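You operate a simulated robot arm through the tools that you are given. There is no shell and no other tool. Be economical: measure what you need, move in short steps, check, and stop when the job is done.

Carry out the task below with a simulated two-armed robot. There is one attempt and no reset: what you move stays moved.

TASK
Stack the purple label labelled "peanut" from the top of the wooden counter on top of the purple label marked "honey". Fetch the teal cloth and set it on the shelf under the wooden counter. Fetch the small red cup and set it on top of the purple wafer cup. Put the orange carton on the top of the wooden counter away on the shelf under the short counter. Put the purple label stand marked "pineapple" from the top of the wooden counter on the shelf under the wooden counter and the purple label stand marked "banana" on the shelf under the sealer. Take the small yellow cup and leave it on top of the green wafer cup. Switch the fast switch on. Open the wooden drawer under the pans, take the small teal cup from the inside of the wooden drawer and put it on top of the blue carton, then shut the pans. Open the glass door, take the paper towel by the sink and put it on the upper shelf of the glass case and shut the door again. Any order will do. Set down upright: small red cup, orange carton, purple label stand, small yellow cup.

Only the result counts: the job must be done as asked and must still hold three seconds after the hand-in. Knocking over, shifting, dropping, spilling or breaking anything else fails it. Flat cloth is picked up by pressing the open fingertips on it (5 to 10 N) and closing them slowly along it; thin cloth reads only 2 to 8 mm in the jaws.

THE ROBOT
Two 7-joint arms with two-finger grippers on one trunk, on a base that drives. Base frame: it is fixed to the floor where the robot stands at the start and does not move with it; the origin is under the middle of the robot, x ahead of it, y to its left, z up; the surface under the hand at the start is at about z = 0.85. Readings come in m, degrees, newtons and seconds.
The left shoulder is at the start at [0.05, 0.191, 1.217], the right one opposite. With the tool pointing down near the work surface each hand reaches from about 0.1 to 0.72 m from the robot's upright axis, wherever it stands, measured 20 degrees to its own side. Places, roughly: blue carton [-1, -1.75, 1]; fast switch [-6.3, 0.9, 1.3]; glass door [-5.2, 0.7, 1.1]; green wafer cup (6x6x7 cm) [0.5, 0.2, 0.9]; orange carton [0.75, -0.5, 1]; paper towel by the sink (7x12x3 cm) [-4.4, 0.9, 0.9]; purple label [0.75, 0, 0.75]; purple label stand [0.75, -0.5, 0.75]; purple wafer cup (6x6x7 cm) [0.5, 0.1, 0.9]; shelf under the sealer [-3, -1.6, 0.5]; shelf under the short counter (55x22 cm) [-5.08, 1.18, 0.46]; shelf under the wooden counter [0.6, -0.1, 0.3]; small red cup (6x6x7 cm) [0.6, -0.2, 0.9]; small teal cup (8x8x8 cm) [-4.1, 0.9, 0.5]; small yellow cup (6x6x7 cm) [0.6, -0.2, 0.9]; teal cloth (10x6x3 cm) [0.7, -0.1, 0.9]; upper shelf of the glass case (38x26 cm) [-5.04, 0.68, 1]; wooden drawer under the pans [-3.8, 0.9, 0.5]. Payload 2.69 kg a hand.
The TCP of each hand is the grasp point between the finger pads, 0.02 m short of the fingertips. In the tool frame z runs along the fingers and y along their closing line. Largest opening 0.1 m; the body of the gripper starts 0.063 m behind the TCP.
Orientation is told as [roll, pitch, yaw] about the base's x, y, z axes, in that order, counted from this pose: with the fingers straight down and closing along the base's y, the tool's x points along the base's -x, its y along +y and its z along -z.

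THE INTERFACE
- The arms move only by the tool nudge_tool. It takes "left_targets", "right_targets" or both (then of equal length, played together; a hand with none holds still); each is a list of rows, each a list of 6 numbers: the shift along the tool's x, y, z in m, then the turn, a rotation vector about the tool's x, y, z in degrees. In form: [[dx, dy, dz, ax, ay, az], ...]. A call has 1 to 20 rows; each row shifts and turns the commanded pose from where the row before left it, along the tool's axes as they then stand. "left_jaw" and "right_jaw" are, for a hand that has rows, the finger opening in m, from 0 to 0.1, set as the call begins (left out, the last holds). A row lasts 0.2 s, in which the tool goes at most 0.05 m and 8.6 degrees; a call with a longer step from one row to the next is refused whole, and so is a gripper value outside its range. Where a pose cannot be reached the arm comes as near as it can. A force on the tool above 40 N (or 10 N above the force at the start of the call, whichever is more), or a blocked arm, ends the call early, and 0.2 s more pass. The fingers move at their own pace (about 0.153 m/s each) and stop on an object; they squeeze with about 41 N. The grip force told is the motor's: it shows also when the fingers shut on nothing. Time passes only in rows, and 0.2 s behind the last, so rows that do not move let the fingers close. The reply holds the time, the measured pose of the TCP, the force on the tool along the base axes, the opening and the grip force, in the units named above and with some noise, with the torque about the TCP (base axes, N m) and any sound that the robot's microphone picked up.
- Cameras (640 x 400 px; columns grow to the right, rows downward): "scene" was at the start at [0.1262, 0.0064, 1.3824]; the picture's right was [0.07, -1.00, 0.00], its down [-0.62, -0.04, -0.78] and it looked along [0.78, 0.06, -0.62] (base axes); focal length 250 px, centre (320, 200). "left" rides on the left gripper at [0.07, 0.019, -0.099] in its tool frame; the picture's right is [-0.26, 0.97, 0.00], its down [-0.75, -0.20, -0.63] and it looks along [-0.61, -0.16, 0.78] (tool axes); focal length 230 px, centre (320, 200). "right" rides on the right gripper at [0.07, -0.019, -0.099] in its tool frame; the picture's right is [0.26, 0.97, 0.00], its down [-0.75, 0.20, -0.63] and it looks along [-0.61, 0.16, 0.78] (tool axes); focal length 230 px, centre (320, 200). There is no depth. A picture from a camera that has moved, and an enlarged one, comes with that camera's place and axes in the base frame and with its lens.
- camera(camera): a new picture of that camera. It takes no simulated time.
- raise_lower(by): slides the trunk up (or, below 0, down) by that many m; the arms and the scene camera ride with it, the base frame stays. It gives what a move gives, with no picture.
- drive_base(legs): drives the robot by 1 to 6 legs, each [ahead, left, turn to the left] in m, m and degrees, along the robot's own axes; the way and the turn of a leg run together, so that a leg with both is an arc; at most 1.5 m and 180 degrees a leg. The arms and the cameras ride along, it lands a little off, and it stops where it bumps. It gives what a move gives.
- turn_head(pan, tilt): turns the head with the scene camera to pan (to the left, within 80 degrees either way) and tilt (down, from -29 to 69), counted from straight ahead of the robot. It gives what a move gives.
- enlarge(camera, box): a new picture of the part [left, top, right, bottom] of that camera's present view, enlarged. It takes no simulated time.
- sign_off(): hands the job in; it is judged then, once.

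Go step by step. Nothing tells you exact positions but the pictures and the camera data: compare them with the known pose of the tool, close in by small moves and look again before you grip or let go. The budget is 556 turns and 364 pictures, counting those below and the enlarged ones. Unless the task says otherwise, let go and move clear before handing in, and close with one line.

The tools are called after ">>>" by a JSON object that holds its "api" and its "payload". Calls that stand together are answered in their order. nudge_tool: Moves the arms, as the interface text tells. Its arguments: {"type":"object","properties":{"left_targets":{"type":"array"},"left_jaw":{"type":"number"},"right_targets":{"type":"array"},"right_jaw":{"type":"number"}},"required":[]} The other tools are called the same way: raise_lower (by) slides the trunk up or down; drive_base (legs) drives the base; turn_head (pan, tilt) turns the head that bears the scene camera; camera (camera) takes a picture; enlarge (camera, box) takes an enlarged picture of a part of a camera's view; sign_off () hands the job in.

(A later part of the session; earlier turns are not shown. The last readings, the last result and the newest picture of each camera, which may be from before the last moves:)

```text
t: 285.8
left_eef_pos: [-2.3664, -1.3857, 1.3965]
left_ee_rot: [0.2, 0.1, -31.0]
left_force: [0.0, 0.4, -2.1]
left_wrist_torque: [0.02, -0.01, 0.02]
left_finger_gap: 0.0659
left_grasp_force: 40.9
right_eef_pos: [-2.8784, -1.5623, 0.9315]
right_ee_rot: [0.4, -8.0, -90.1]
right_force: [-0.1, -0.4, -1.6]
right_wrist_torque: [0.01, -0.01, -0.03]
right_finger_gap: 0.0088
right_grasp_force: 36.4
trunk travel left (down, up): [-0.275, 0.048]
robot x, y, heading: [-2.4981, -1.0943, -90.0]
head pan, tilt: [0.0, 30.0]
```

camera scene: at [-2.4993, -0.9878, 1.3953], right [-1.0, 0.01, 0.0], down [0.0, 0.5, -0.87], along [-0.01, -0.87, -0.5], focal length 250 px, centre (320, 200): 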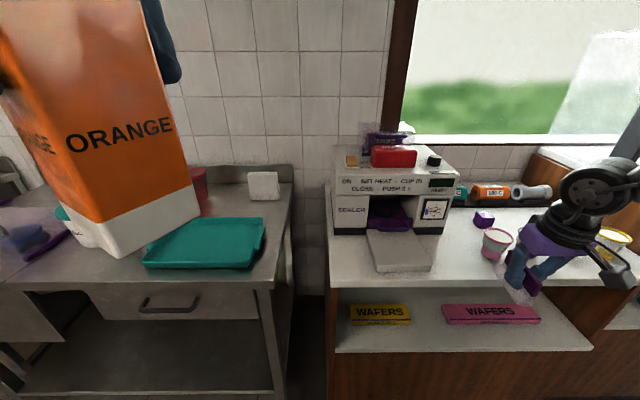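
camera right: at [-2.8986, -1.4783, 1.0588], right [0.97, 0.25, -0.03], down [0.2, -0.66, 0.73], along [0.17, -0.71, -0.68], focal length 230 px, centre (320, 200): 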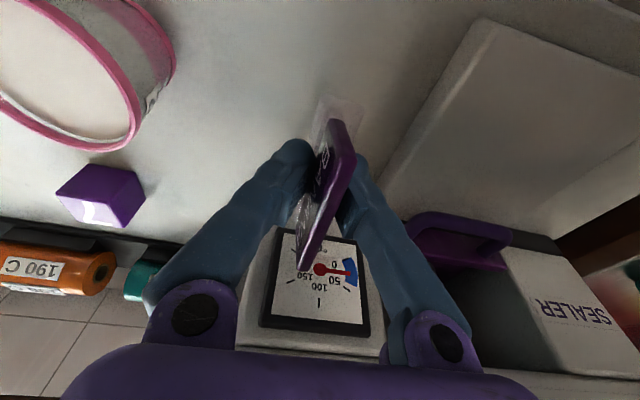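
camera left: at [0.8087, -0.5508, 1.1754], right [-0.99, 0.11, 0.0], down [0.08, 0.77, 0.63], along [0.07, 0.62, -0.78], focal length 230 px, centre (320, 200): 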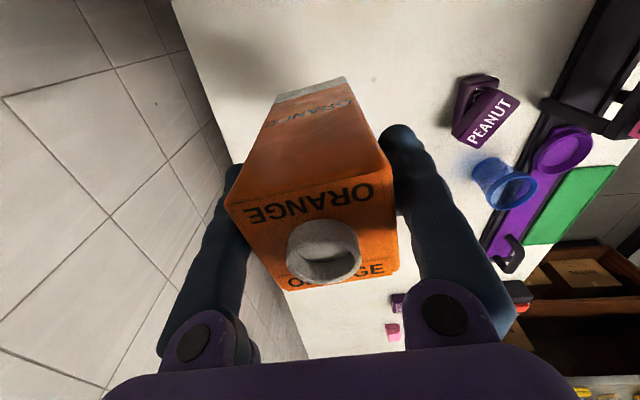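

>>> {"api": "nudge_tool", "payload": {"right_targets": [[0.0003, 0, 0.003, 0, 0, 0], [0.0003, 0, 0.003, 0, 0, 0], [0, 0, 0, 0, 0, 0]]}}

>>> {"api": "camera", "payload": {"camera": "right"}}

```text
t: 286.6
left_eef_pos: [-2.3657, -1.386, 1.3965]
left_ee_rot: [0.1, 0.1, -31.1]
left_force: [0.6, -0.4, -3.5]
left_wrist_torque: [0.0, 0.0, 0.0]
left_finger_gap: 0.0659
left_grasp_force: 40.7
right_eef_pos: [-2.8797, -1.5628, 0.9268]
right_ee_rot: [0.4, -7.9, -90.0]
right_force: [-0.3, -0.2, -0.7]
right_wrist_torque: [0.01, -0.03, -0.01]
right_finger_gap: 0.0088
right_grasp_force: 36.5
trunk travel left (down, up): [-0.275, 0.048]
robot x, y, heading: [-2.4977, -1.099, -90.1]
head pan, tilt: [0.0, 30.0]
```

```text
196 pictures are left
camera right: at [-2.8995, -1.4791, 1.0142], right [0.97, 0.26, -0.03], down [0.2, -0.66, 0.73], along [0.17, -0.71, -0.68], focal length 230 px, centre (320, 200)
```

right: 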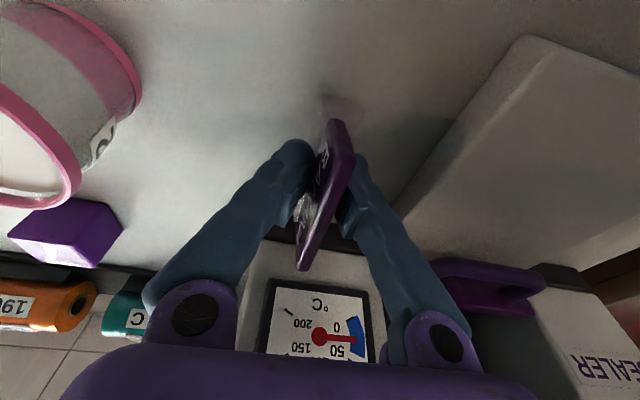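

>>> {"api": "nudge_tool", "payload": {"right_targets": [[0.0003, 0, 0.003, 0, 0, 0], [0.0003, 0, 0.003, 0, 0, 0], [0.0003, 0, 0.002, 0, 0, 0], [0, 0, 0, 0, 0, 0]]}}

```text
t: 287.7
left_eef_pos: [-2.3639, -1.3837, 1.3962]
left_ee_rot: [0.0, 0.2, -31.0]
left_force: [-0.4, 0.1, -3.3]
left_wrist_torque: [0.02, -0.02, 0.01]
left_finger_gap: 0.0657
left_grasp_force: 40.8
right_eef_pos: [-2.878, -1.5629, 0.9245]
right_ee_rot: [0.6, -8.5, -90.0]
right_force: [1.2, 5.4, 23.1]
right_wrist_torque: [1.02, 0.18, -0.13]
right_finger_gap: 0.0091
right_grasp_force: 36.5
trunk travel left (down, up): [-0.275, 0.048]
robot x, y, heading: [-2.5013, -1.0954, -90.3]
head pan, tilt: [0.0, 30.0]
stopped in row 4 (right hand): the force on the tool passed its limit at 40 N (the readings are from after the stop); the commanded pose is now the measured one
```

The near end touches first. I'll lift slightly, take the tilt out (to 0) and touch again.

>>> {"api": "nudge_tool", "payload": {"right_targets": [[-0.001, 0, -0.012, 0, 0, 0], [0, 0, 0, 0, 4, 0], [0, 0, 0, 0, 4, 0], [0, 0, 0.003, 0, 0, 0], [0, 0, 0.003, 0, 0, 0], [0, 0, 0, 0, 0, 0]]}}

>>> {"api": "nudge_tool", "payload": {"right_targets": [[0, 0, 0.003, 0, 0, 0], [0, 0, 0.002, 0, 0, 0], [0, 0, 0, 0, 0, 0]]}}

```text
t: 289.1
left_eef_pos: [-2.3668, -1.3845, 1.397]
left_ee_rot: [0.1, 0.0, -31.1]
left_force: [-1.0, 0.0, -3.0]
left_wrist_torque: [0.02, 0.0, -0.02]
left_finger_gap: 0.066
left_grasp_force: 40.9
right_eef_pos: [-2.8776, -1.5634, 0.928]
right_ee_rot: [0.5, -0.4, -89.9]
right_force: [-0.5, -0.5, -1.6]
right_wrist_torque: [0.01, 0.01, 0.0]
right_finger_gap: 0.009
right_grasp_force: 37.1
trunk travel left (down, up): [-0.275, 0.048]
robot x, y, heading: [-2.4985, -1.0943, -90.1]
head pan, tilt: [0.0, 30.0]
```

```text
t: 289.9
left_eef_pos: [-2.3628, -1.383, 1.3973]
left_ee_rot: [-0.1, 0.1, -31.0]
left_force: [-0.5, -0.5, -3.4]
left_wrist_torque: [0.03, 0.02, 0.04]
left_finger_gap: 0.0656
left_grasp_force: 41.0
right_eef_pos: [-2.8759, -1.5626, 0.9255]
right_ee_rot: [0.5, -0.6, -89.9]
right_force: [-0.3, 2.7, 22.2]
right_wrist_torque: [-1.02, 0.24, 0.02]
right_finger_gap: 0.0088
right_grasp_force: 36.6
trunk travel left (down, up): [-0.275, 0.048]
robot x, y, heading: [-2.498, -1.0959, -89.9]
head pan, tilt: [0.0, 30.0]
```

Now the far end touches first, so level is in between. I'll set 4 degrees, touch and release.

>>> {"api": "nudge_tool", "payload": {"right_targets": [[0, 0, -0.006, 0, 0, 0], [0, 0, 0, 0, -4, 0], [0, 0, 0.003, 0, 0, 0], [0, 0, 0, 0, 0, 0]]}}

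>>> {"api": "nudge_tool", "payload": {"right_targets": [[0, 0, 0.002, 0, 0, 0], [0, 0, 0.002, 0, 0, 0], [0, 0, 0, 0, 0, 0]]}}

```text
t: 290.9
left_eef_pos: [-2.3653, -1.3854, 1.3965]
left_ee_rot: [0.1, 0.1, -31.0]
left_force: [-0.7, -1.0, -4.0]
left_wrist_torque: [0.0, 0.0, 0.02]
left_finger_gap: 0.0661
left_grasp_force: 41.0
right_eef_pos: [-2.8785, -1.5629, 0.9248]
right_ee_rot: [0.5, -4.2, -90.0]
right_force: [0.2, -0.1, -1.2]
right_wrist_torque: [0.01, 0.01, 0.01]
right_finger_gap: 0.009
right_grasp_force: 36.3
trunk travel left (down, up): [-0.275, 0.048]
robot x, y, heading: [-2.5024, -1.0991, -89.8]
head pan, tilt: [0.0, 30.0]
```

```text
t: 291.7
left_eef_pos: [-2.3652, -1.3834, 1.3987]
left_ee_rot: [0.1, 0.2, -30.9]
left_force: [0.1, 0.2, -3.4]
left_wrist_torque: [0.02, -0.01, 0.0]
left_finger_gap: 0.066
left_grasp_force: 40.9
right_eef_pos: [-2.877, -1.5639, 0.9236]
right_ee_rot: [0.5, -4.5, -89.9]
right_force: [-2.2, 1.5, 14.6]
right_wrist_torque: [0.49, 0.28, 0.03]
right_finger_gap: 0.0091
right_grasp_force: 36.4
trunk travel left (down, up): [-0.275, 0.048]
robot x, y, heading: [-2.5025, -1.1001, -89.8]
head pan, tilt: [0.0, 30.0]
```

Nearly flat. I'll open a little and look.

>>> {"api": "nudge_tool", "payload": {"right_targets": [[0, 0, 0, 0, 0, 0], [0, 0, 0, 0, 0, 0]], "right_jaw": 0.045}}

>>> {"api": "camera", "payload": {"camera": "right"}}

```text
t: 292.3
left_eef_pos: [-2.3655, -1.3865, 1.3968]
left_ee_rot: [0.0, 0.1, -31.0]
left_force: [-0.1, 0.6, -3.4]
left_wrist_torque: [0.03, 0.02, -0.04]
left_finger_gap: 0.0661
left_grasp_force: 41.1
right_eef_pos: [-2.8772, -1.563, 0.9212]
right_ee_rot: [0.4, -4.2, -90.0]
right_force: [-0.1, -0.9, 0.9]
right_wrist_torque: [0.02, -0.02, 0.0]
right_finger_gap: 0.0449
right_grasp_force: 0.0
trunk travel left (down, up): [-0.275, 0.048]
robot x, y, heading: [-2.4998, -1.0968, -90.3]
head pan, tilt: [0.0, 30.0]
```

```text
195 pictures are left
camera right: at [-2.8979, -1.487, 1.0132], right [0.97, 0.26, -0.01], down [0.2, -0.7, 0.69], along [0.17, -0.66, -0.73], focal length 230 px, centre (320, 200)
```

right: 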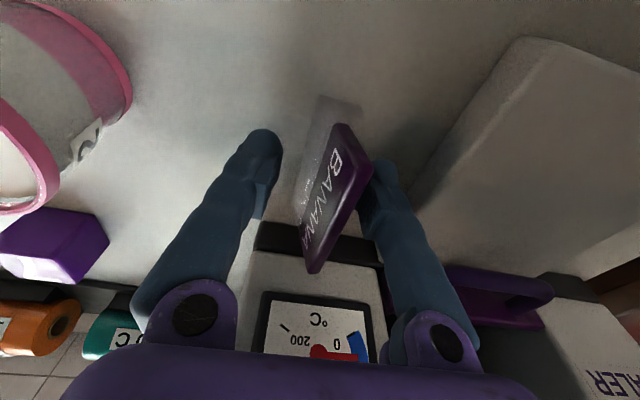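

The stand stands by itself again. I'll tilt the open hand to 45 degrees about the panel, and check before gripping.

>>> {"api": "nudge_tool", "payload": {"right_targets": [[0, 0, 0, 0, -6.8, 0], [0, 0, 0, 0, -6.8, 0], [0, 0, 0, 0, -6.8, 0], [0, 0, 0, 0, -6.8, 0], [0, 0, 0, 0, -6.8, 0], [0, 0, 0, 0, -6.8, 0], [0, 0, 0, 0, 0, 0]]}}

>>> {"api": "camera", "payload": {"camera": "right"}}

>>> {"api": "enlarge", "payload": {"camera": "scene", "box": [440, 180, 640, 340]}}

```text
t: 293.9
left_eef_pos: [-2.3649, -1.3858, 1.3967]
left_ee_rot: [0.1, 0.2, -31.1]
left_force: [0.3, 0.6, -4.0]
left_wrist_torque: [0.02, 0.02, -0.02]
left_finger_gap: 0.0658
left_grasp_force: 41.2
right_eef_pos: [-2.8791, -1.5637, 0.9214]
right_ee_rot: [0.6, -45.3, -90.5]
right_force: [0.6, 0.2, 1.0]
right_wrist_torque: [0.01, 0.03, -0.01]
right_finger_gap: 0.0452
right_grasp_force: 0.2
trunk travel left (down, up): [-0.275, 0.048]
robot x, y, heading: [-2.4983, -1.1008, -90.1]
head pan, tilt: [0.0, 30.0]
```

```text
194 pictures are left
camera right: at [-2.8977, -1.4445, 0.9407], right [0.97, 0.18, -0.17], down [0.19, -0.08, 0.98], along [0.16, -0.98, -0.12], focal length 230 px, centre (320, 200)
```

right: 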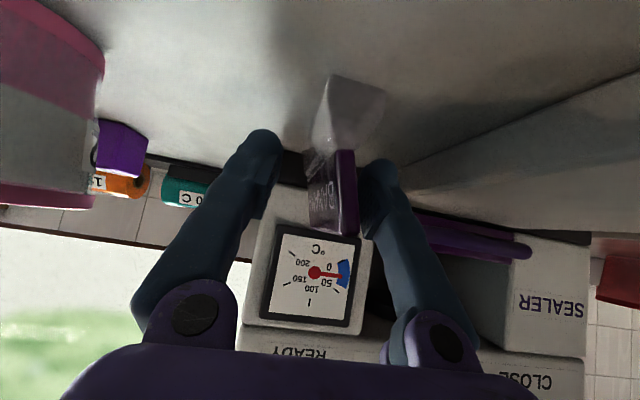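

```text
2.50 times, centred on (540, 260) of scene
camera zoom: at [-2.4984, -1.229, 1.3952], right [-1.0, 0.0, 0.0], down [0.0, 0.5, -0.87], along [0.0, -0.87, -0.5], focal length 626 px, centre (-230, 50)
```

zoom: 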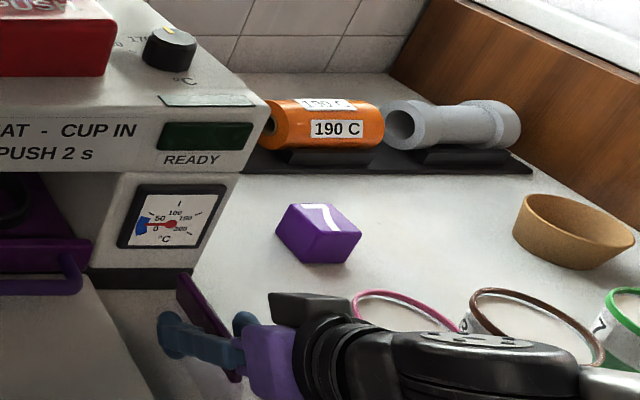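

The profile shows the stand level between the fingers. I'll close and lift straight up.

>>> {"api": "nudge_tool", "payload": {"right_targets": [[0, 0, 0, 0, 0, 0], [0, 0, 0, 0, 0, 0], [0, 0, 0, 0, 0, 0]], "right_jaw": 0.0}}

>>> {"api": "nudge_tool", "payload": {"right_targets": [[-0.021, 0, -0.021, 0, 0, 0], [-0.028, 0, -0.028, 0, 0, 0], [-0.028, 0, -0.028, 0, 0, 0], [0, 0, 0, 0, 0, 0]]}}

>>> {"api": "camera", "payload": {"camera": "right"}}

```text
t: 294.7
left_eef_pos: [-2.3663, -1.3854, 1.398]
left_ee_rot: [0.1, 0.1, -31.1]
left_force: [0.4, -0.8, -3.5]
left_wrist_torque: [0.03, 0.02, 0.0]
left_finger_gap: 0.0658
left_grasp_force: 41.6
right_eef_pos: [-2.8779, -1.5637, 0.9217]
right_ee_rot: [0.6, -45.1, -90.5]
right_force: [-0.3, -0.5, 0.5]
right_wrist_torque: [0.1, 0.05, 0.04]
right_finger_gap: 0.0127
right_grasp_force: 39.5
trunk travel left (down, up): [-0.275, 0.048]
robot x, y, heading: [-2.5002, -1.0963, -90.1]
head pan, tilt: [0.0, 30.0]
```

```text
t: 295.7
left_eef_pos: [-2.3668, -1.3863, 1.3959]
left_ee_rot: [0.1, 0.1, -31.0]
left_force: [-0.5, -0.5, -3.0]
left_wrist_torque: [0.01, 0.04, 0.01]
left_finger_gap: 0.0659
left_grasp_force: 40.8
right_eef_pos: [-2.8786, -1.565, 1.0283]
right_ee_rot: [0.7, -44.9, -90.3]
right_force: [-0.3, 0.3, -1.2]
right_wrist_torque: [0.0, 0.01, 0.01]
right_finger_gap: 0.0126
right_grasp_force: 39.2
trunk travel left (down, up): [-0.275, 0.048]
robot x, y, heading: [-2.4989, -1.1003, -89.9]
head pan, tilt: [0.0, 30.0]
```

```text
192 pictures are left
camera right: at [-2.8988, -1.4454, 1.0483], right [0.97, 0.18, -0.17], down [0.19, -0.09, 0.98], along [0.16, -0.98, -0.12], focal length 230 px, centre (320, 200)
```

right: 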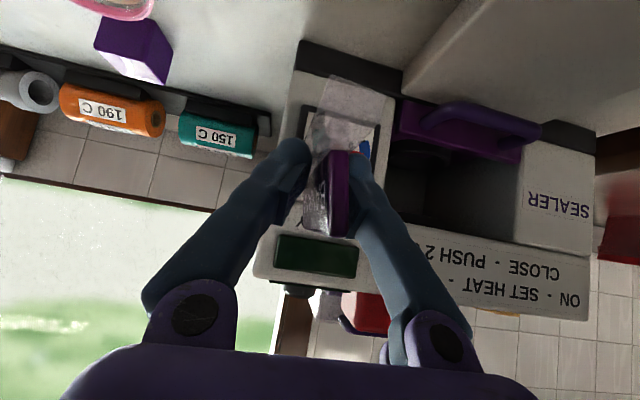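

Held level with a 45 degree hand tilt. I'll back off, lower the trunk, and lower the hand to z 0.60 outside the shelf.

>>> {"api": "drive_base", "payload": {"legs": [[-0.35, 0, 0]]}}

>>> {"api": "raise_lower", "payload": {"by": -0.27}}

>>> {"api": "nudge_tool", "payload": {"right_targets": [[0.028, -0.013, 0.028, 0, 0, 0], [0.028, -0.012, 0.028, 0, 0, 0], [0.028, 0, 0.028, 0, 0, 0], [0.026, 0, 0.026, 0, 0, 0], [0, 0, 0, 0, 0, 0]]}}

>>> {"api": "camera", "payload": {"camera": "right"}}

>>> {"api": "camera", "payload": {"camera": "scene"}}

```text
t: 298.0
left_eef_pos: [-2.3666, -1.037, 1.3966]
left_ee_rot: [0.1, 0.1, -31.4]
left_force: [0.1, 0.8, -2.3]
left_wrist_torque: [0.02, 0.0, -0.04]
left_finger_gap: 0.0659
left_grasp_force: 40.7
right_eef_pos: [-2.8812, -1.212, 1.0297]
right_ee_rot: [0.7, -45.2, -90.8]
right_force: [-0.4, 0.5, -0.4]
right_wrist_torque: [-0.03, 0.03, -0.01]
right_finger_gap: 0.0088
right_grasp_force: 36.4
trunk travel left (down, up): [-0.275, 0.048]
robot x, y, heading: [-2.4984, -0.7501, -90.3]
head pan, tilt: [0.0, 30.0]
```

```text
t: 300.8
left_eef_pos: [-2.3665, -1.0367, 1.1264]
left_ee_rot: [0.2, 0.2, -31.5]
left_force: [-0.6, 0.1, -3.7]
left_wrist_torque: [-0.01, 0.01, 0.0]
left_finger_gap: 0.0659
left_grasp_force: 40.9
right_eef_pos: [-2.8805, -1.2113, 0.7588]
right_ee_rot: [0.7, -45.0, -90.9]
right_force: [0.0, 0.5, -1.6]
right_wrist_torque: [-0.01, 0.01, 0.01]
right_finger_gap: 0.0088
right_grasp_force: 35.9
trunk travel left (down, up): [-0.005, 0.318]
robot x, y, heading: [-2.4997, -0.7497, -90.4]
head pan, tilt: [0.0, 30.0]
```

```text
t: 302.0
left_eef_pos: [-2.3661, -1.0375, 1.126]
left_ee_rot: [0.1, 0.0, -31.5]
left_force: [-0.3, 1.1, -4.4]
left_wrist_torque: [-0.02, 0.06, 0.01]
left_finger_gap: 0.0658
left_grasp_force: 41.3
right_eef_pos: [-2.9132, -1.2123, 0.6333]
right_ee_rot: [0.8, -44.8, -90.9]
right_force: [-0.3, 0.9, -1.2]
right_wrist_torque: [0.01, -0.03, 0.03]
right_finger_gap: 0.0087
right_grasp_force: 36.6
right hand out of reach, approached as far as the arm can: row 4
trunk travel left (down, up): [-0.005, 0.318]
robot x, y, heading: [-2.4964, -0.7492, -90.6]
head pan, tilt: [0.0, 30.0]
```

```text
191 pictures are left
camera right: at [-2.9317, -1.093, 0.6534], right [0.97, 0.18, -0.17], down [0.19, -0.09, 0.98], along [0.16, -0.98, -0.12], focal length 230 px, centre (320, 200)
```

right: 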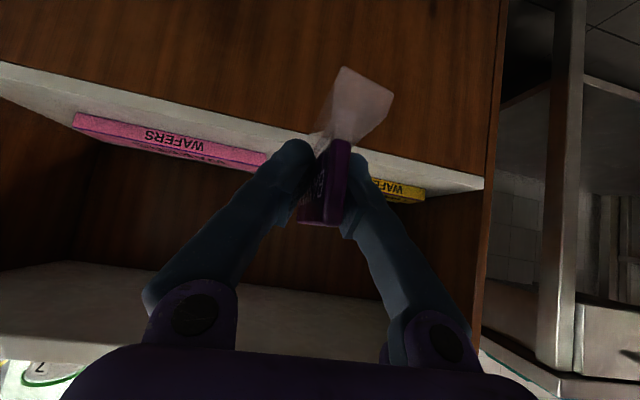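

```text
190 pictures are left
camera scene: at [-2.4987, -0.8793, 1.1252], right [-1.0, 0.01, 0.0], down [0.01, 0.5, -0.87], along [-0.01, -0.87, -0.5], focal length 250 px, centre (320, 200)
```

scene: 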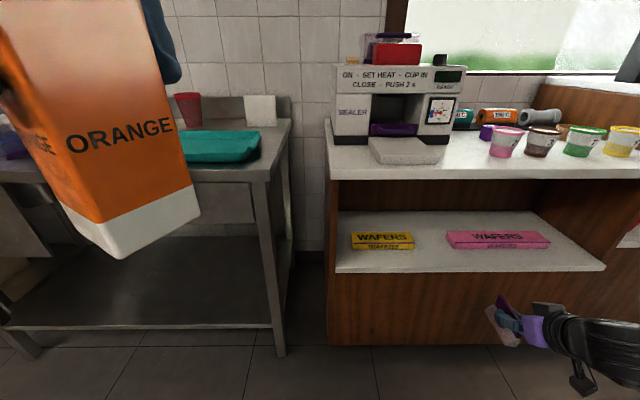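

The arm reaches its low limit at z 0.63 here. I'll shift the base another 0.12 to the left, move the hand outward, and lower further.

>>> {"api": "drive_base", "payload": {"legs": [[0, 0.12, 0.3]]}}

>>> {"api": "nudge_tool", "payload": {"right_targets": [[0, -0.04, 0, 0, 0, 0], [0, -0.04, 0, 0, 0, 0], [0, -0.03, 0, 0, 0, 0], [0.012, 0, 0.012, 0, 0, 0], [0.012, 0, 0.012, 0, 0, 0], [0, 0, 0, 0, 0, 0]]}}

```text
t: 303.7
left_eef_pos: [-2.2458, -1.0377, 1.1267]
left_ee_rot: [0.0, 0.1, -31.3]
left_force: [0.7, 0.1, -3.3]
left_wrist_torque: [0.0, 0.01, 0.01]
left_finger_gap: 0.0656
left_grasp_force: 41.4
right_eef_pos: [-2.7896, -1.2158, 0.6338]
right_ee_rot: [0.7, -44.8, -90.6]
right_force: [0.4, 0.1, -1.2]
right_wrist_torque: [0.01, -0.03, 0.0]
right_finger_gap: 0.009
right_grasp_force: 36.1
trunk travel left (down, up): [-0.005, 0.318]
robot x, y, heading: [-2.3794, -0.7502, -89.9]
head pan, tilt: [0.0, 30.0]
```

```text
t: 305.1
left_eef_pos: [-2.2452, -1.0384, 1.1261]
left_ee_rot: [0.1, 0.1, -31.2]
left_force: [1.5, 0.4, -3.6]
left_wrist_torque: [0.0, 0.02, 0.02]
left_finger_gap: 0.0658
left_grasp_force: 41.2
right_eef_pos: [-2.8999, -1.2141, 0.5992]
right_ee_rot: [0.7, -44.8, -90.6]
right_force: [-0.1, 0.0, -0.7]
right_wrist_torque: [-0.01, -0.03, 0.0]
right_finger_gap: 0.0089
right_grasp_force: 36.9
trunk travel left (down, up): [-0.005, 0.318]
robot x, y, heading: [-2.3814, -0.7493, -90.0]
head pan, tilt: [0.0, 30.0]
```

z 0.60 is reached. I'll drive in 0.28 and check.

>>> {"api": "drive_base", "payload": {"legs": [[0.28, 0, 0]]}}

>>> {"api": "camera", "payload": {"camera": "right"}}

>>> {"api": "camera", "payload": {"camera": "scene"}}

```text
t: 307.0
left_eef_pos: [-2.2477, -1.3163, 1.1268]
left_ee_rot: [0.1, 0.1, -31.2]
left_force: [-1.2, -0.4, -3.0]
left_wrist_torque: [0.0, 0.03, 0.02]
left_finger_gap: 0.0658
left_grasp_force: 40.9
right_eef_pos: [-2.902, -1.4927, 0.5987]
right_ee_rot: [0.6, -44.7, -90.6]
right_force: [0.3, 0.3, -1.4]
right_wrist_torque: [-0.03, -0.01, -0.01]
right_finger_gap: 0.0086
right_grasp_force: 36.5
trunk travel left (down, up): [-0.005, 0.318]
robot x, y, heading: [-2.3791, -1.0249, -90.6]
head pan, tilt: [0.0, 30.0]
```

```text
189 pictures are left
camera right: at [-2.921, -1.3731, 0.6179], right [0.97, 0.18, -0.17], down [0.19, -0.09, 0.98], along [0.16, -0.98, -0.12], focal length 230 px, centre (320, 200)
```

right: 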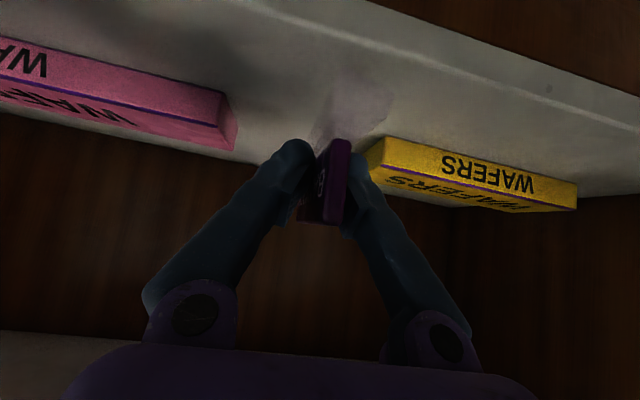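

```text
188 pictures are left
camera scene: at [-2.3797, -1.159, 1.1252], right [-1.0, 0.0, 0.0], down [0.0, 0.5, -0.87], along [0.0, -0.87, -0.5], focal length 250 px, centre (320, 200)
```

scene: 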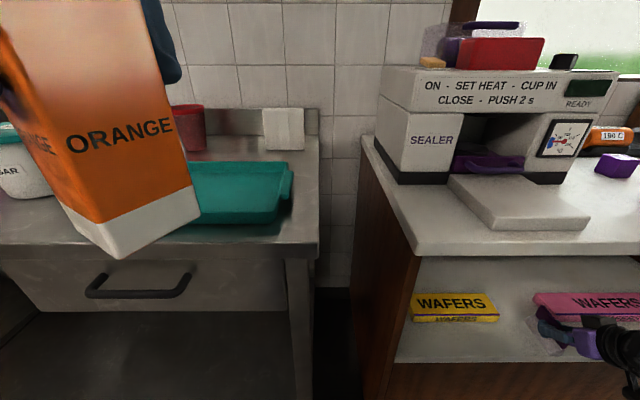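

Clear so far. I'll drive 0.055 more.

>>> {"api": "drive_base", "payload": {"legs": [[0.055, 0, 0.4]]}}

>>> {"api": "nudge_tool", "payload": {"right_targets": [[0.006, 0, 0.006, 0, 0, 0], [0.004, 0, 0.004, 0, 0, 0], [0, 0, 0, 0, 0, 0]]}}

>>> {"api": "camera", "payload": {"camera": "right"}}

```text
t: 308.0
left_eef_pos: [-2.2442, -1.3712, 1.1264]
left_ee_rot: [0.2, 0.1, -30.8]
left_force: [0.5, 0.4, -3.2]
left_wrist_torque: [-0.02, 0.0, -0.02]
left_finger_gap: 0.0659
left_grasp_force: 40.6
right_eef_pos: [-2.8984, -1.5524, 0.5968]
right_ee_rot: [0.8, -44.7, -90.2]
right_force: [0.7, -0.3, -0.6]
right_wrist_torque: [-0.01, -0.02, -0.01]
right_finger_gap: 0.0088
right_grasp_force: 36.8
trunk travel left (down, up): [-0.005, 0.318]
robot x, y, heading: [-2.3775, -1.0834, -90.0]
head pan, tilt: [0.0, 30.0]
```

```text
t: 308.8
left_eef_pos: [-2.245, -1.3708, 1.1268]
left_ee_rot: [0.1, 0.1, -30.8]
left_force: [0.2, 0.1, -3.7]
left_wrist_torque: [0.01, 0.04, 0.0]
left_finger_gap: 0.0659
left_grasp_force: 40.8
right_eef_pos: [-2.8983, -1.5512, 0.5842]
right_ee_rot: [0.6, -44.8, -90.1]
right_force: [0.0, 0.3, -0.9]
right_wrist_torque: [0.01, -0.04, -0.01]
right_finger_gap: 0.0087
right_grasp_force: 37.0
trunk travel left (down, up): [-0.005, 0.318]
robot x, y, heading: [-2.3783, -1.0843, -90.1]
head pan, tilt: [0.0, 30.0]
```

```text
187 pictures are left
camera right: at [-2.9182, -1.4314, 0.6034], right [0.97, 0.19, -0.17], down [0.19, -0.09, 0.98], along [0.17, -0.98, -0.12], focal length 230 px, centre (320, 200)
```

right: 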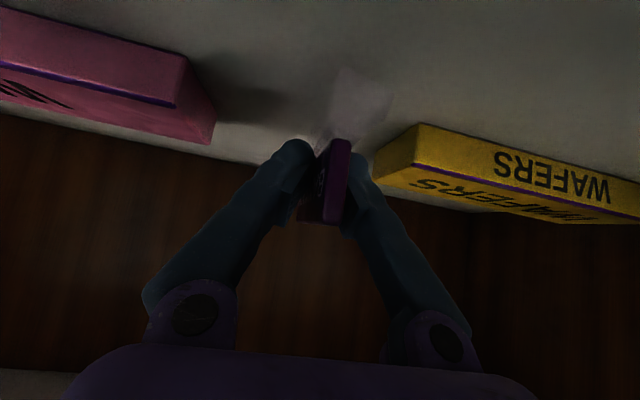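

Good position between the boxes. I'll lower slowly to contact.

>>> {"api": "nudge_tool", "payload": {"right_targets": [[0.0028, 0, 0.0028, 0, 0, 0], [0.0028, 0, 0.0028, 0, 0, 0], [0, 0, 0, 0, 0, 0]]}}

>>> {"api": "nudge_tool", "payload": {"right_targets": [[0.0028, 0, 0.0028, 0, 0, 0], [0, 0, 0, 0, 0, 0]]}}

```text
t: 309.6
left_eef_pos: [-2.2459, -1.3704, 1.125]
left_ee_rot: [0.1, 0.0, -30.8]
left_force: [-0.3, -0.1, -3.5]
left_wrist_torque: [0.01, 0.0, 0.02]
left_finger_gap: 0.0659
left_grasp_force: 41.5
right_eef_pos: [-2.8989, -1.551, 0.5754]
right_ee_rot: [0.7, -44.8, -90.2]
right_force: [-0.6, -0.5, -0.9]
right_wrist_torque: [-0.02, -0.03, 0.0]
right_finger_gap: 0.0089
right_grasp_force: 36.5
trunk travel left (down, up): [-0.005, 0.318]
robot x, y, heading: [-2.382, -1.0812, -90.0]
head pan, tilt: [0.0, 30.0]
```

```text
t: 310.2
left_eef_pos: [-2.2458, -1.3712, 1.1263]
left_ee_rot: [0.1, 0.2, -30.8]
left_force: [-0.4, 0.5, -3.2]
left_wrist_torque: [-0.01, 0.01, 0.0]
left_finger_gap: 0.0658
left_grasp_force: 40.8
right_eef_pos: [-2.8976, -1.5513, 0.5715]
right_ee_rot: [0.7, -44.8, -90.2]
right_force: [0.2, 0.3, -1.5]
right_wrist_torque: [0.01, -0.01, 0.01]
right_finger_gap: 0.0087
right_grasp_force: 36.4
trunk travel left (down, up): [-0.005, 0.318]
robot x, y, heading: [-2.379, -1.0829, -90.0]
head pan, tilt: [0.0, 30.0]
```

>>> {"api": "nudge_tool", "payload": {"right_targets": [[0.0028, 0, 0.0028, 0, 0, 0], [0.0028, 0, 0.0028, 0, 0, 0], [0, 0, 0, 0, 0, 0]]}}

>>> {"api": "camera", "payload": {"camera": "right"}}

```text
t: 311.0
left_eef_pos: [-2.2432, -1.3687, 1.1274]
left_ee_rot: [-0.1, 0.1, -30.9]
left_force: [0.4, -0.7, -3.6]
left_wrist_torque: [-0.02, 0.01, 0.01]
left_finger_gap: 0.0658
left_grasp_force: 41.2
right_eef_pos: [-2.8967, -1.5525, 0.5719]
right_ee_rot: [0.3, -45.4, -89.8]
right_force: [0.4, 1.5, 31.4]
right_wrist_torque: [0.4, 0.23, 0.11]
right_finger_gap: 0.0091
right_grasp_force: 36.6
trunk travel left (down, up): [-0.005, 0.318]
robot x, y, heading: [-2.3791, -1.0842, -90.0]
head pan, tilt: [0.0, 30.0]
```

```text
186 pictures are left
camera right: at [-2.9177, -1.4332, 0.5897], right [0.97, 0.19, -0.18], down [0.2, -0.08, 0.98], along [0.17, -0.98, -0.11], focal length 230 px, centre (320, 200)
```

right: 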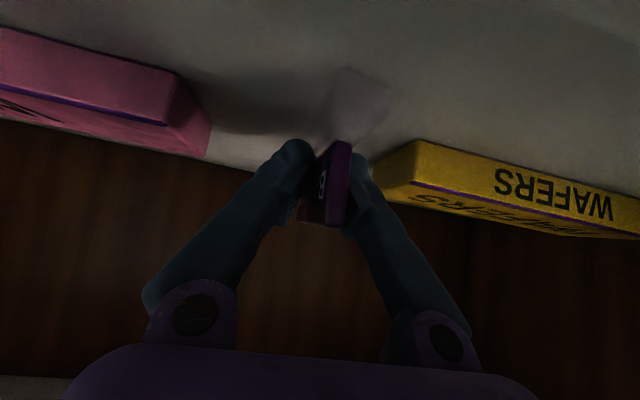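

Firm, even contact. I'll ease 2 mm and open slightly, then look.

>>> {"api": "nudge_tool", "payload": {"right_targets": [[-0.0012, 0, -0.0012, 0, 0, 0], [0, 0, 0, 0, 0, 0]]}}

>>> {"api": "nudge_tool", "payload": {"right_targets": [[0, 0, 0, 0, 0, 0], [0, 0, 0, 0, 0, 0]], "right_jaw": 0.045}}

>>> {"api": "camera", "payload": {"camera": "right"}}

```text
t: 311.6
left_eef_pos: [-2.2429, -1.3691, 1.126]
left_ee_rot: [-0.1, 0.2, -30.7]
left_force: [0.4, 0.1, -3.2]
left_wrist_torque: [0.0, 0.02, 0.0]
left_finger_gap: 0.0657
left_grasp_force: 41.4
right_eef_pos: [-2.8968, -1.5531, 0.5706]
right_ee_rot: [0.5, -45.3, -90.0]
right_force: [-0.2, -3.8, 29.5]
right_wrist_torque: [-0.36, 0.24, 0.13]
right_finger_gap: 0.009
right_grasp_force: 36.3
trunk travel left (down, up): [-0.005, 0.318]
robot x, y, heading: [-2.3785, -1.0828, -89.7]
head pan, tilt: [0.0, 30.0]
```

```text
t: 312.2
left_eef_pos: [-2.2456, -1.3692, 1.126]
left_ee_rot: [0.1, 0.1, -30.8]
left_force: [-0.4, -0.4, -3.1]
left_wrist_torque: [-0.02, 0.02, -0.02]
left_finger_gap: 0.066
left_grasp_force: 40.8
right_eef_pos: [-2.8972, -1.5502, 0.5646]
right_ee_rot: [0.7, -44.6, -90.3]
right_force: [0.2, -0.7, -0.5]
right_wrist_torque: [0.02, 0.02, 0.03]
right_finger_gap: 0.045
right_grasp_force: 0.1
trunk travel left (down, up): [-0.005, 0.318]
robot x, y, heading: [-2.3779, -1.083, -89.8]
head pan, tilt: [0.0, 30.0]
```

```text
185 pictures are left
camera right: at [-2.9179, -1.4307, 0.5846], right [0.97, 0.19, -0.17], down [0.19, -0.09, 0.98], along [0.17, -0.98, -0.12], focal length 230 px, centre (320, 200)
```

right: 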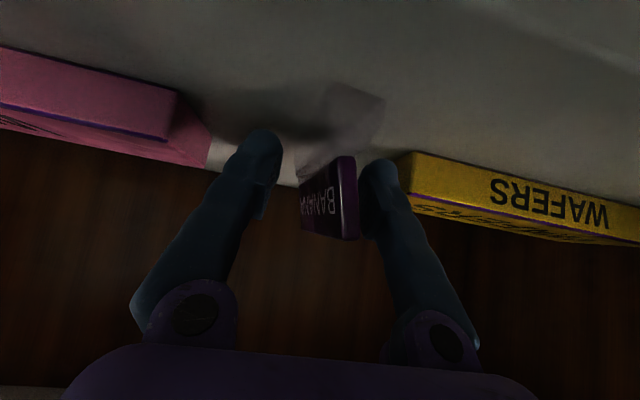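

It stands with its natural lean. I'll nudge sideways 5 mm to be free of it, and withdraw back along the tool.

>>> {"api": "nudge_tool", "payload": {"right_targets": [[0, 0.005, 0, 0, 0, 0], [0, 0, -0.02, 0, 0, 0], [0, 0, -0.03, 0, 0, 0], [0, 0, -0.03, 0, 0, 0], [0, 0, 0, 0, 0, 0]]}}

>>> {"api": "camera", "payload": {"camera": "right"}}

```text
t: 313.4
left_eef_pos: [-2.2441, -1.3711, 1.1275]
left_ee_rot: [0.1, 0.1, -30.7]
left_force: [-0.3, -0.3, -2.9]
left_wrist_torque: [0.01, 0.02, 0.02]
left_finger_gap: 0.0659
left_grasp_force: 41.1
right_eef_pos: [-2.8927, -1.495, 0.6221]
right_ee_rot: [0.7, -44.8, -90.1]
right_force: [0.0, 0.3, -0.2]
right_wrist_torque: [0.0, -0.02, -0.02]
right_finger_gap: 0.0452
right_grasp_force: 0.1
trunk travel left (down, up): [-0.005, 0.318]
robot x, y, heading: [-2.3788, -1.0833, -89.9]
head pan, tilt: [0.0, 30.0]
```

```text
184 pictures are left
camera right: at [-2.9134, -1.3761, 0.6424], right [0.97, 0.19, -0.17], down [0.19, -0.09, 0.98], along [0.17, -0.98, -0.12], focal length 230 px, centre (320, 200)
```

right: 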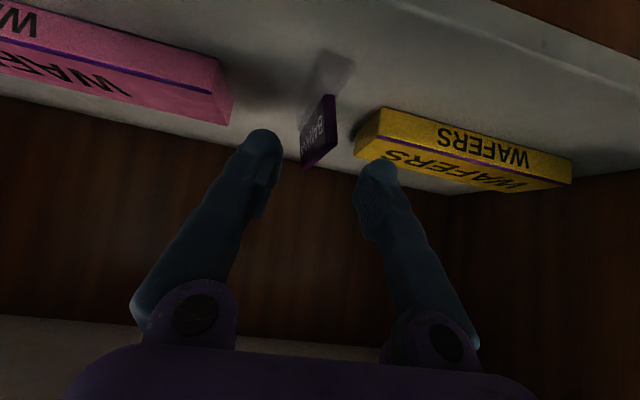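

The BANANA stand is upright on the shelf under the sealer. I'll back out, raise the trunk and bring the right hand upright.

>>> {"api": "drive_base", "payload": {"legs": [[-0.55, 0, 0]]}}

>>> {"api": "raise_lower", "payload": {"by": 0.27}}

>>> {"api": "nudge_tool", "payload": {"right_targets": [[0, 0, -0.03, 0, 7.5, 0], [0, 0, -0.03, 0, 7.5, 0], [0, 0, -0.03, 0, 7.5, 0], [0, 0, -0.03, 0, 7.5, 0], [0, 0, -0.03, 0, 7.5, 0], [0, 0, -0.03, 0, 7.5, 0], [0.02, 0, -0.03, 0, 0, 0], [0.02, 0, -0.03, 0, 0, 0], [0.02, 0, -0.03, 0, 0, 0], [0, 0, 0, 0, 0, 0]]}}

>>> {"api": "camera", "payload": {"camera": "scene"}}

```text
t: 316.5
left_eef_pos: [-2.2457, -0.8223, 1.1261]
left_ee_rot: [0.2, 0.1, -30.6]
left_force: [0.2, 0.0, -3.6]
left_wrist_torque: [0.01, 0.05, 0.0]
left_finger_gap: 0.0659
left_grasp_force: 41.2
right_eef_pos: [-2.8944, -0.9503, 0.6225]
right_ee_rot: [0.7, -44.7, -90.1]
right_force: [-0.4, 0.2, 0.7]
right_wrist_torque: [0.01, -0.01, 0.01]
right_finger_gap: 0.0447
right_grasp_force: 0.0
trunk travel left (down, up): [-0.005, 0.318]
robot x, y, heading: [-2.3805, -0.5356, -89.7]
head pan, tilt: [0.0, 30.0]
```

```text
t: 319.3
left_eef_pos: [-2.2452, -0.8228, 1.3958]
left_ee_rot: [0.1, 0.1, -30.6]
left_force: [0.2, 0.1, -3.4]
left_wrist_torque: [-0.02, 0.02, -0.01]
left_finger_gap: 0.0657
left_grasp_force: 41.2
right_eef_pos: [-2.893, -0.9498, 0.8926]
right_ee_rot: [0.7, -44.8, -90.0]
right_force: [-0.2, -1.2, 0.0]
right_wrist_torque: [-0.01, 0.0, 0.02]
right_finger_gap: 0.0451
right_grasp_force: 0.1
trunk travel left (down, up): [-0.275, 0.048]
robot x, y, heading: [-2.3788, -0.5368, -89.7]
head pan, tilt: [0.0, 30.0]
```

```text
t: 321.5
left_eef_pos: [-2.2457, -0.823, 1.395]
left_ee_rot: [0.2, 0.1, -30.6]
left_force: [-0.2, 0.0, -2.9]
left_wrist_torque: [0.02, 0.0, -0.02]
left_finger_gap: 0.0659
left_grasp_force: 41.7
right_eef_pos: [-2.8966, -0.8183, 1.1299]
right_ee_rot: [0.6, 0.0, -89.6]
right_force: [0.4, -0.3, 0.4]
right_wrist_torque: [0.0, 0.02, -0.02]
right_finger_gap: 0.0448
right_grasp_force: 0.1
right hand out of reach, approached as far as the arm can: row 9
trunk travel left (down, up): [-0.275, 0.048]
robot x, y, heading: [-2.3798, -0.5352, -89.8]
head pan, tilt: [0.0, 30.0]
```

```text
183 pictures are left
camera scene: at [-2.3808, -0.6666, 1.3952], right [-1.0, -0.01, 0.0], down [0.0, 0.5, -0.87], along [0.01, -0.87, -0.5], focal length 250 px, centre (320, 200)
```

scene: 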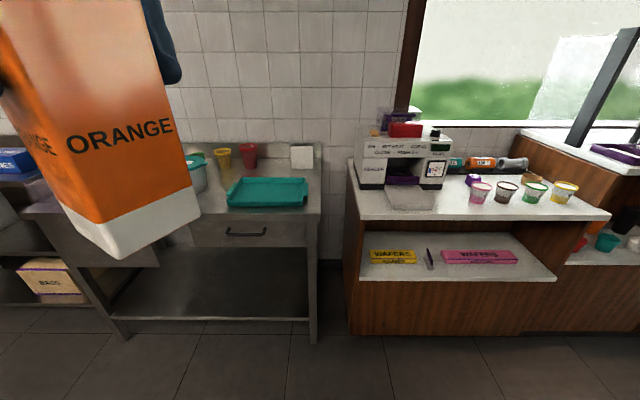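

All in order. Now I'll turn and drive towards the far end for the short counter at about [-5.1, 1.2].

>>> {"api": "drive_base", "payload": {"legs": [[0, 0, -90], [1.3, -0.3, 0]]}}

>>> {"api": "turn_head", "payload": {"pan": -35, "tilt": 20}}

>>> {"api": "camera", "payload": {"camera": "scene"}}

```text
t: 332.0
left_eef_pos: [-3.9643, -0.3531, 1.3959]
left_ee_rot: [0.1, 0.1, -121.1]
left_force: [0.5, 0.4, -3.2]
left_wrist_torque: [-0.02, 0.02, -0.03]
left_finger_gap: 0.0657
left_grasp_force: 41.5
right_eef_pos: [-3.9545, 0.2986, 1.1297]
right_ee_rot: [0.6, 0.0, -179.9]
right_force: [0.3, 0.0, 0.6]
right_wrist_torque: [-0.04, 0.02, 0.0]
right_finger_gap: 0.045
right_grasp_force: 0.1
trunk travel left (down, up): [-0.275, 0.048]
robot x, y, heading: [-3.6739, -0.2202, 179.9]
head pan, tilt: [0.0, 30.0]
```

```text
t: 333.1
left_eef_pos: [-3.9649, -0.3526, 1.3972]
left_ee_rot: [0.0, 0.1, -121.1]
left_force: [-0.3, 0.7, -2.9]
left_wrist_torque: [0.03, -0.05, 0.0]
left_finger_gap: 0.0657
left_grasp_force: 41.2
right_eef_pos: [-3.9563, 0.2977, 1.1295]
right_ee_rot: [0.6, 0.0, -179.8]
right_force: [-0.1, 0.0, -0.4]
right_wrist_torque: [0.01, 0.02, 0.01]
right_finger_gap: 0.045
right_grasp_force: 0.1
trunk travel left (down, up): [-0.275, 0.048]
robot x, y, heading: [-3.6768, -0.2201, 179.9]
head pan, tilt: [-35.0, 20.0]
```

```text
182 pictures are left
camera scene: at [-3.7936, -0.1659, 1.4113], right [0.57, 0.82, 0.0], down [0.28, -0.2, -0.94], along [-0.77, 0.54, -0.34], focal length 250 px, centre (320, 200)
```

scene: 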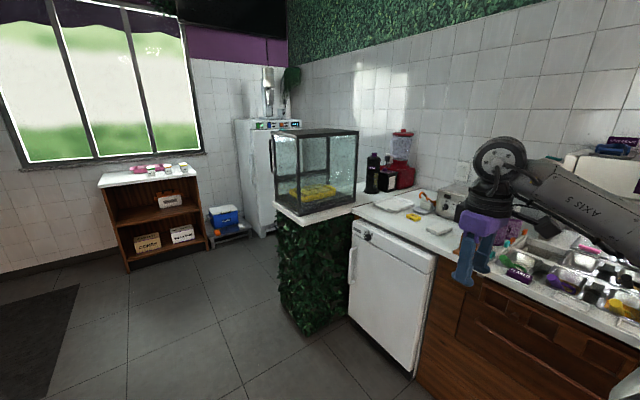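

I see the glass case on a green short counter, open on its far side, and a white cabinet beyond. I'll drive past it to x of about -5.7 and turn to face +y.

>>> {"api": "drive_base", "payload": {"legs": [[1.1, 0.15, 0], [0.9, 0, 0]]}}

>>> {"api": "turn_head", "payload": {"pan": -75, "tilt": 25}}

>>> {"api": "camera", "payload": {"camera": "scene"}}

```text
t: 343.0
left_eef_pos: [-5.9564, -0.4944, 1.396]
left_ee_rot: [0.2, 0.1, -120.5]
left_force: [0.0, -0.2, -3.8]
left_wrist_torque: [0.04, -0.02, 0.02]
left_finger_gap: 0.0657
left_grasp_force: 40.7
right_eef_pos: [-5.9537, 0.1557, 1.1296]
right_ee_rot: [0.6, -0.1, -179.4]
right_force: [-0.2, -0.2, 0.5]
right_wrist_torque: [-0.01, 0.03, 0.04]
right_finger_gap: 0.0449
right_grasp_force: 0.0
trunk travel left (down, up): [-0.275, 0.048]
robot x, y, heading: [-5.668, -0.3583, -179.8]
head pan, tilt: [-35.0, 20.0]
```

```text
t: 344.1
left_eef_pos: [-5.9565, -0.4952, 1.3977]
left_ee_rot: [0.1, 0.2, -120.5]
left_force: [-0.1, 0.4, -3.2]
left_wrist_torque: [0.01, -0.02, 0.01]
left_finger_gap: 0.0659
left_grasp_force: 40.8
right_eef_pos: [-5.9533, 0.157, 1.1308]
right_ee_rot: [0.6, 0.0, -179.3]
right_force: [0.1, 1.0, 1.1]
right_wrist_torque: [0.05, -0.01, 0.01]
right_finger_gap: 0.0448
right_grasp_force: 0.1
trunk travel left (down, up): [-0.275, 0.048]
robot x, y, heading: [-5.6689, -0.3612, -179.4]
head pan, tilt: [-75.0, 25.0]
```

```text
181 pictures are left
camera scene: at [-5.7342, -0.2697, 1.4033], right [0.96, 0.27, 0.0], down [0.11, -0.41, -0.91], along [-0.24, 0.87, -0.42], focal length 250 px, centre (320, 200)
```

scene: 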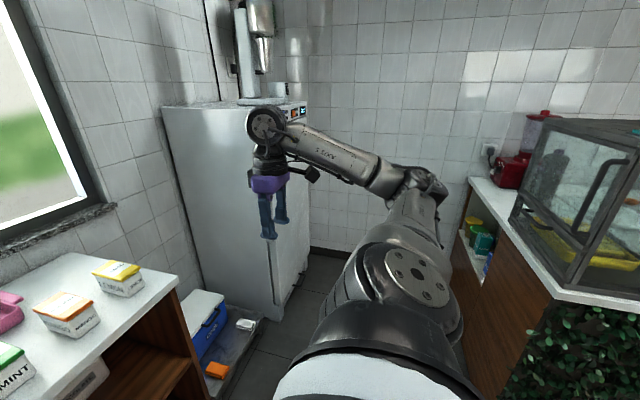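

The passage between the cabinet and the short counter is about 0.97 m wide, and the counter's shelf opens to -x. I'll pull the right hand in and turn right to face up the passage.

>>> {"api": "nudge_tool", "payload": {"right_targets": [[0, 0.042, 0, 0, 0, 0], [0, 0.042, 0, 0, 0, 0], [0, 0.042, 0, 0, 0, 0], [0, 0.042, 0, 0, 0, 0], [0, 0.042, 0, 0, 0, 0], [0, 0, 0, 0, 0, 0]]}}

>>> {"api": "drive_base", "payload": {"legs": [[0, 0, -60]]}}

>>> {"api": "turn_head", "payload": {"pan": -40, "tilt": 30}}

>>> {"api": "camera", "payload": {"camera": "scene"}}

```text
t: 345.5
left_eef_pos: [-5.9571, -0.4938, 1.3959]
left_ee_rot: [0.3, 0.2, -120.6]
left_force: [-0.1, 0.3, -3.3]
left_wrist_torque: [-0.01, 0.0, 0.01]
left_finger_gap: 0.0658
left_grasp_force: 41.1
right_eef_pos: [-5.9491, -0.0523, 1.1321]
right_ee_rot: [0.6, 0.0, -179.4]
right_force: [0.4, -0.5, 0.6]
right_wrist_torque: [-0.06, 0.02, -0.05]
right_finger_gap: 0.0451
right_grasp_force: 0.0
trunk travel left (down, up): [-0.275, 0.048]
robot x, y, heading: [-5.6686, -0.3588, -179.5]
head pan, tilt: [-75.0, 25.0]
```

```text
t: 348.5
left_eef_pos: [-5.9336, -0.1821, 1.3965]
left_ee_rot: [0.1, 0.1, -179.6]
left_force: [-1.1, -0.4, -3.2]
left_wrist_torque: [0.02, -0.03, -0.01]
left_finger_gap: 0.0658
left_grasp_force: 41.0
right_eef_pos: [-5.5523, 0.039, 1.1316]
right_ee_rot: [0.6, 0.0, 121.4]
right_force: [0.5, 0.0, -0.1]
right_wrist_torque: [-0.03, 0.02, 0.01]
right_finger_gap: 0.045
right_grasp_force: 0.1
trunk travel left (down, up): [-0.275, 0.048]
robot x, y, heading: [-5.668, -0.3565, 121.2]
head pan, tilt: [-75.0, 25.0]
```

```text
t: 349.5
left_eef_pos: [-5.9334, -0.1826, 1.3967]
left_ee_rot: [0.1, 0.2, -179.6]
left_force: [-0.8, 0.5, -3.9]
left_wrist_torque: [0.01, -0.02, -0.03]
left_finger_gap: 0.0659
left_grasp_force: 41.0
right_eef_pos: [-5.5516, 0.038, 1.1325]
right_ee_rot: [0.7, 0.0, 121.5]
right_force: [0.0, -0.2, -0.8]
right_wrist_torque: [0.0, -0.01, -0.03]
right_finger_gap: 0.0449
right_grasp_force: 0.1
trunk travel left (down, up): [-0.275, 0.048]
robot x, y, heading: [-5.672, -0.3582, 121.3]
head pan, tilt: [-40.0, 30.0]
```

```text
180 pictures are left
camera scene: at [-5.6767, -0.2344, 1.3953], right [0.99, -0.15, 0.0], down [-0.08, -0.49, -0.87], along [0.13, 0.86, -0.5], focal length 250 px, centre (320, 200)
```

scene: 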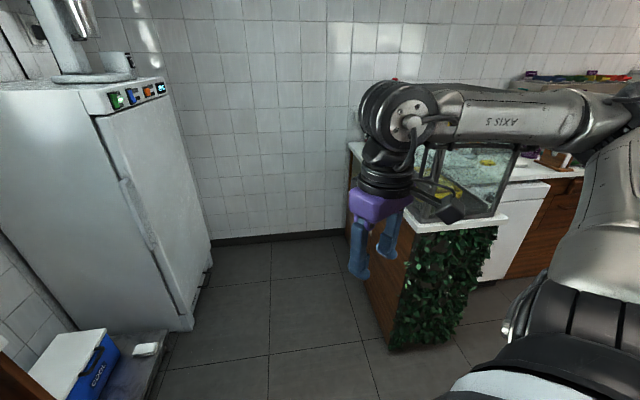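

The right arm hides the counter. I'll move up the passage to about (-5.77, 0.4) facing +y and look right.

>>> {"api": "drive_base", "payload": {"legs": [[0.69, -0.3, -31]]}}

>>> {"api": "turn_head", "payload": {"pan": -50, "tilt": 35}}

>>> {"api": "camera", "payload": {"camera": "scene"}}

>>> {"api": "camera", "payload": {"camera": "right"}}

```text
t: 353.6
left_eef_pos: [-5.738, 0.6165, 1.4041]
left_ee_rot: [-2.6, 0.5, 149.0]
left_force: [-1.1, -0.2, -2.4]
left_wrist_torque: [0.0, 0.0, -0.01]
left_finger_gap: 0.066
left_grasp_force: 41.8
right_eef_pos: [-5.2886, 0.6176, 1.1554]
right_ee_rot: [-1.8, -2.8, 90.5]
right_force: [-0.2, -0.1, 0.1]
right_wrist_torque: [-0.02, 0.02, -0.03]
right_finger_gap: 0.0451
right_grasp_force: 0.1
trunk travel left (down, up): [-0.275, 0.048]
robot x, y, heading: [-5.5698, 0.374, 90.0]
head pan, tilt: [-40.0, 30.0]
```

```text
t: 354.3
left_eef_pos: [-5.7317, 0.6248, 1.4016]
left_ee_rot: [-2.2, 0.4, 148.4]
left_force: [0.3, -0.1, -3.9]
left_wrist_torque: [-0.04, 0.0, 0.02]
left_finger_gap: 0.0656
left_grasp_force: 41.4
right_eef_pos: [-5.285, 0.6215, 1.154]
right_ee_rot: [-2.4, -2.8, 90.1]
right_force: [-0.3, -0.1, -0.6]
right_wrist_torque: [-0.01, -0.01, -0.03]
right_finger_gap: 0.045
right_grasp_force: 0.0
trunk travel left (down, up): [-0.275, 0.048]
robot x, y, heading: [-5.5742, 0.3732, 89.4]
head pan, tilt: [-50.0, 35.0]
```

```text
179 pictures are left
camera scene: at [-5.5324, 0.4329, 1.3919], right [0.64, -0.77, -0.01], down [-0.42, -0.34, -0.84], along [0.65, 0.54, -0.54], focal length 250 px, centre (320, 200)
```

scene: 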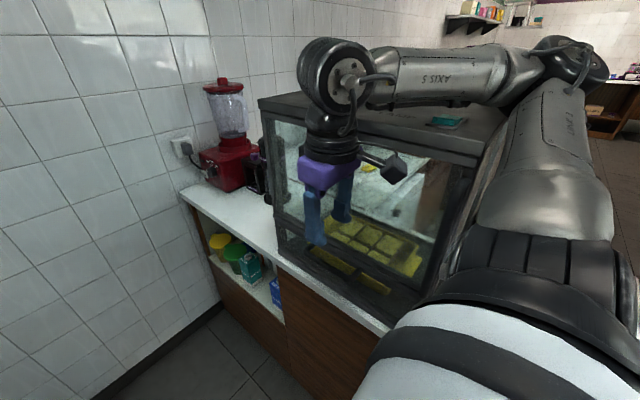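

```text
178 pictures are left
camera right: at [-5.2708, 0.5463, 1.2492], right [-0.96, -0.26, -0.05], down [-0.23, 0.72, 0.66], along [-0.13, 0.65, -0.75], focal length 230 px, centre (320, 200)
```

right: 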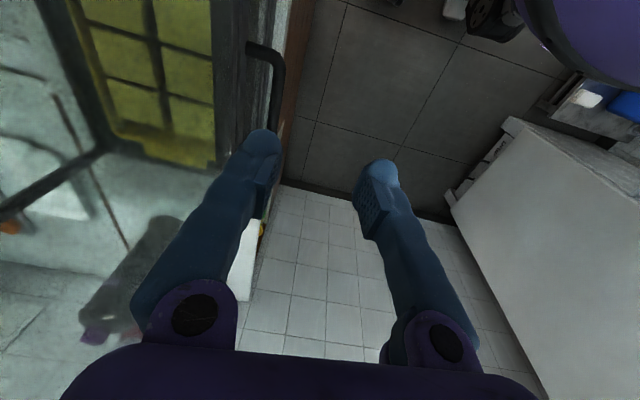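

The right hand is against the glass case (it reads deflected). I'll move the base away to -x at once.

>>> {"api": "drive_base", "payload": {"legs": [[0, 0.2, 0]]}}

>>> {"api": "camera", "payload": {"camera": "scene"}}

```text
t: 356.0
left_eef_pos: [-5.8131, 0.6482, 1.3989]
left_ee_rot: [-0.8, -0.2, 145.1]
left_force: [0.0, 0.2, -4.0]
left_wrist_torque: [-0.03, -0.01, 0.04]
left_finger_gap: 0.0658
left_grasp_force: 41.1
right_eef_pos: [-5.3713, 0.6138, 1.1457]
right_ee_rot: [-1.2, -2.8, 86.9]
right_force: [0.7, 0.2, 0.5]
right_wrist_torque: [-0.01, 0.02, 0.0]
right_finger_gap: 0.0451
right_grasp_force: 0.0
trunk travel left (down, up): [-0.275, 0.048]
robot x, y, heading: [-5.6922, 0.3707, 85.7]
head pan, tilt: [-50.0, 35.0]
stopped in leg 1: the robot was blocked; the commanded pose is now the measured one
```

```text
177 pictures are left
camera scene: at [-5.6246, 0.4434, 1.3879], right [0.59, -0.81, -0.01], down [-0.46, -0.32, -0.83], along [0.67, 0.49, -0.56], focal length 250 px, centre (320, 200)
```

scene: 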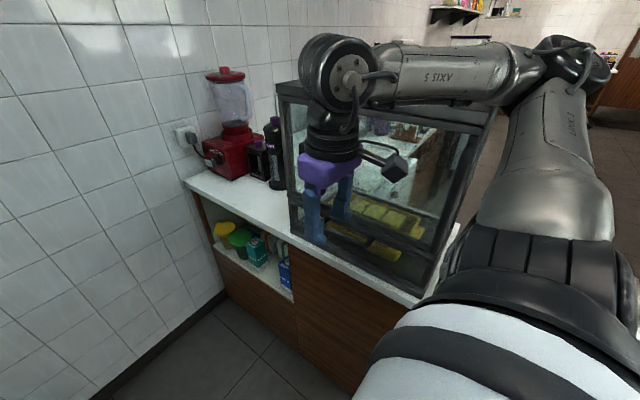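

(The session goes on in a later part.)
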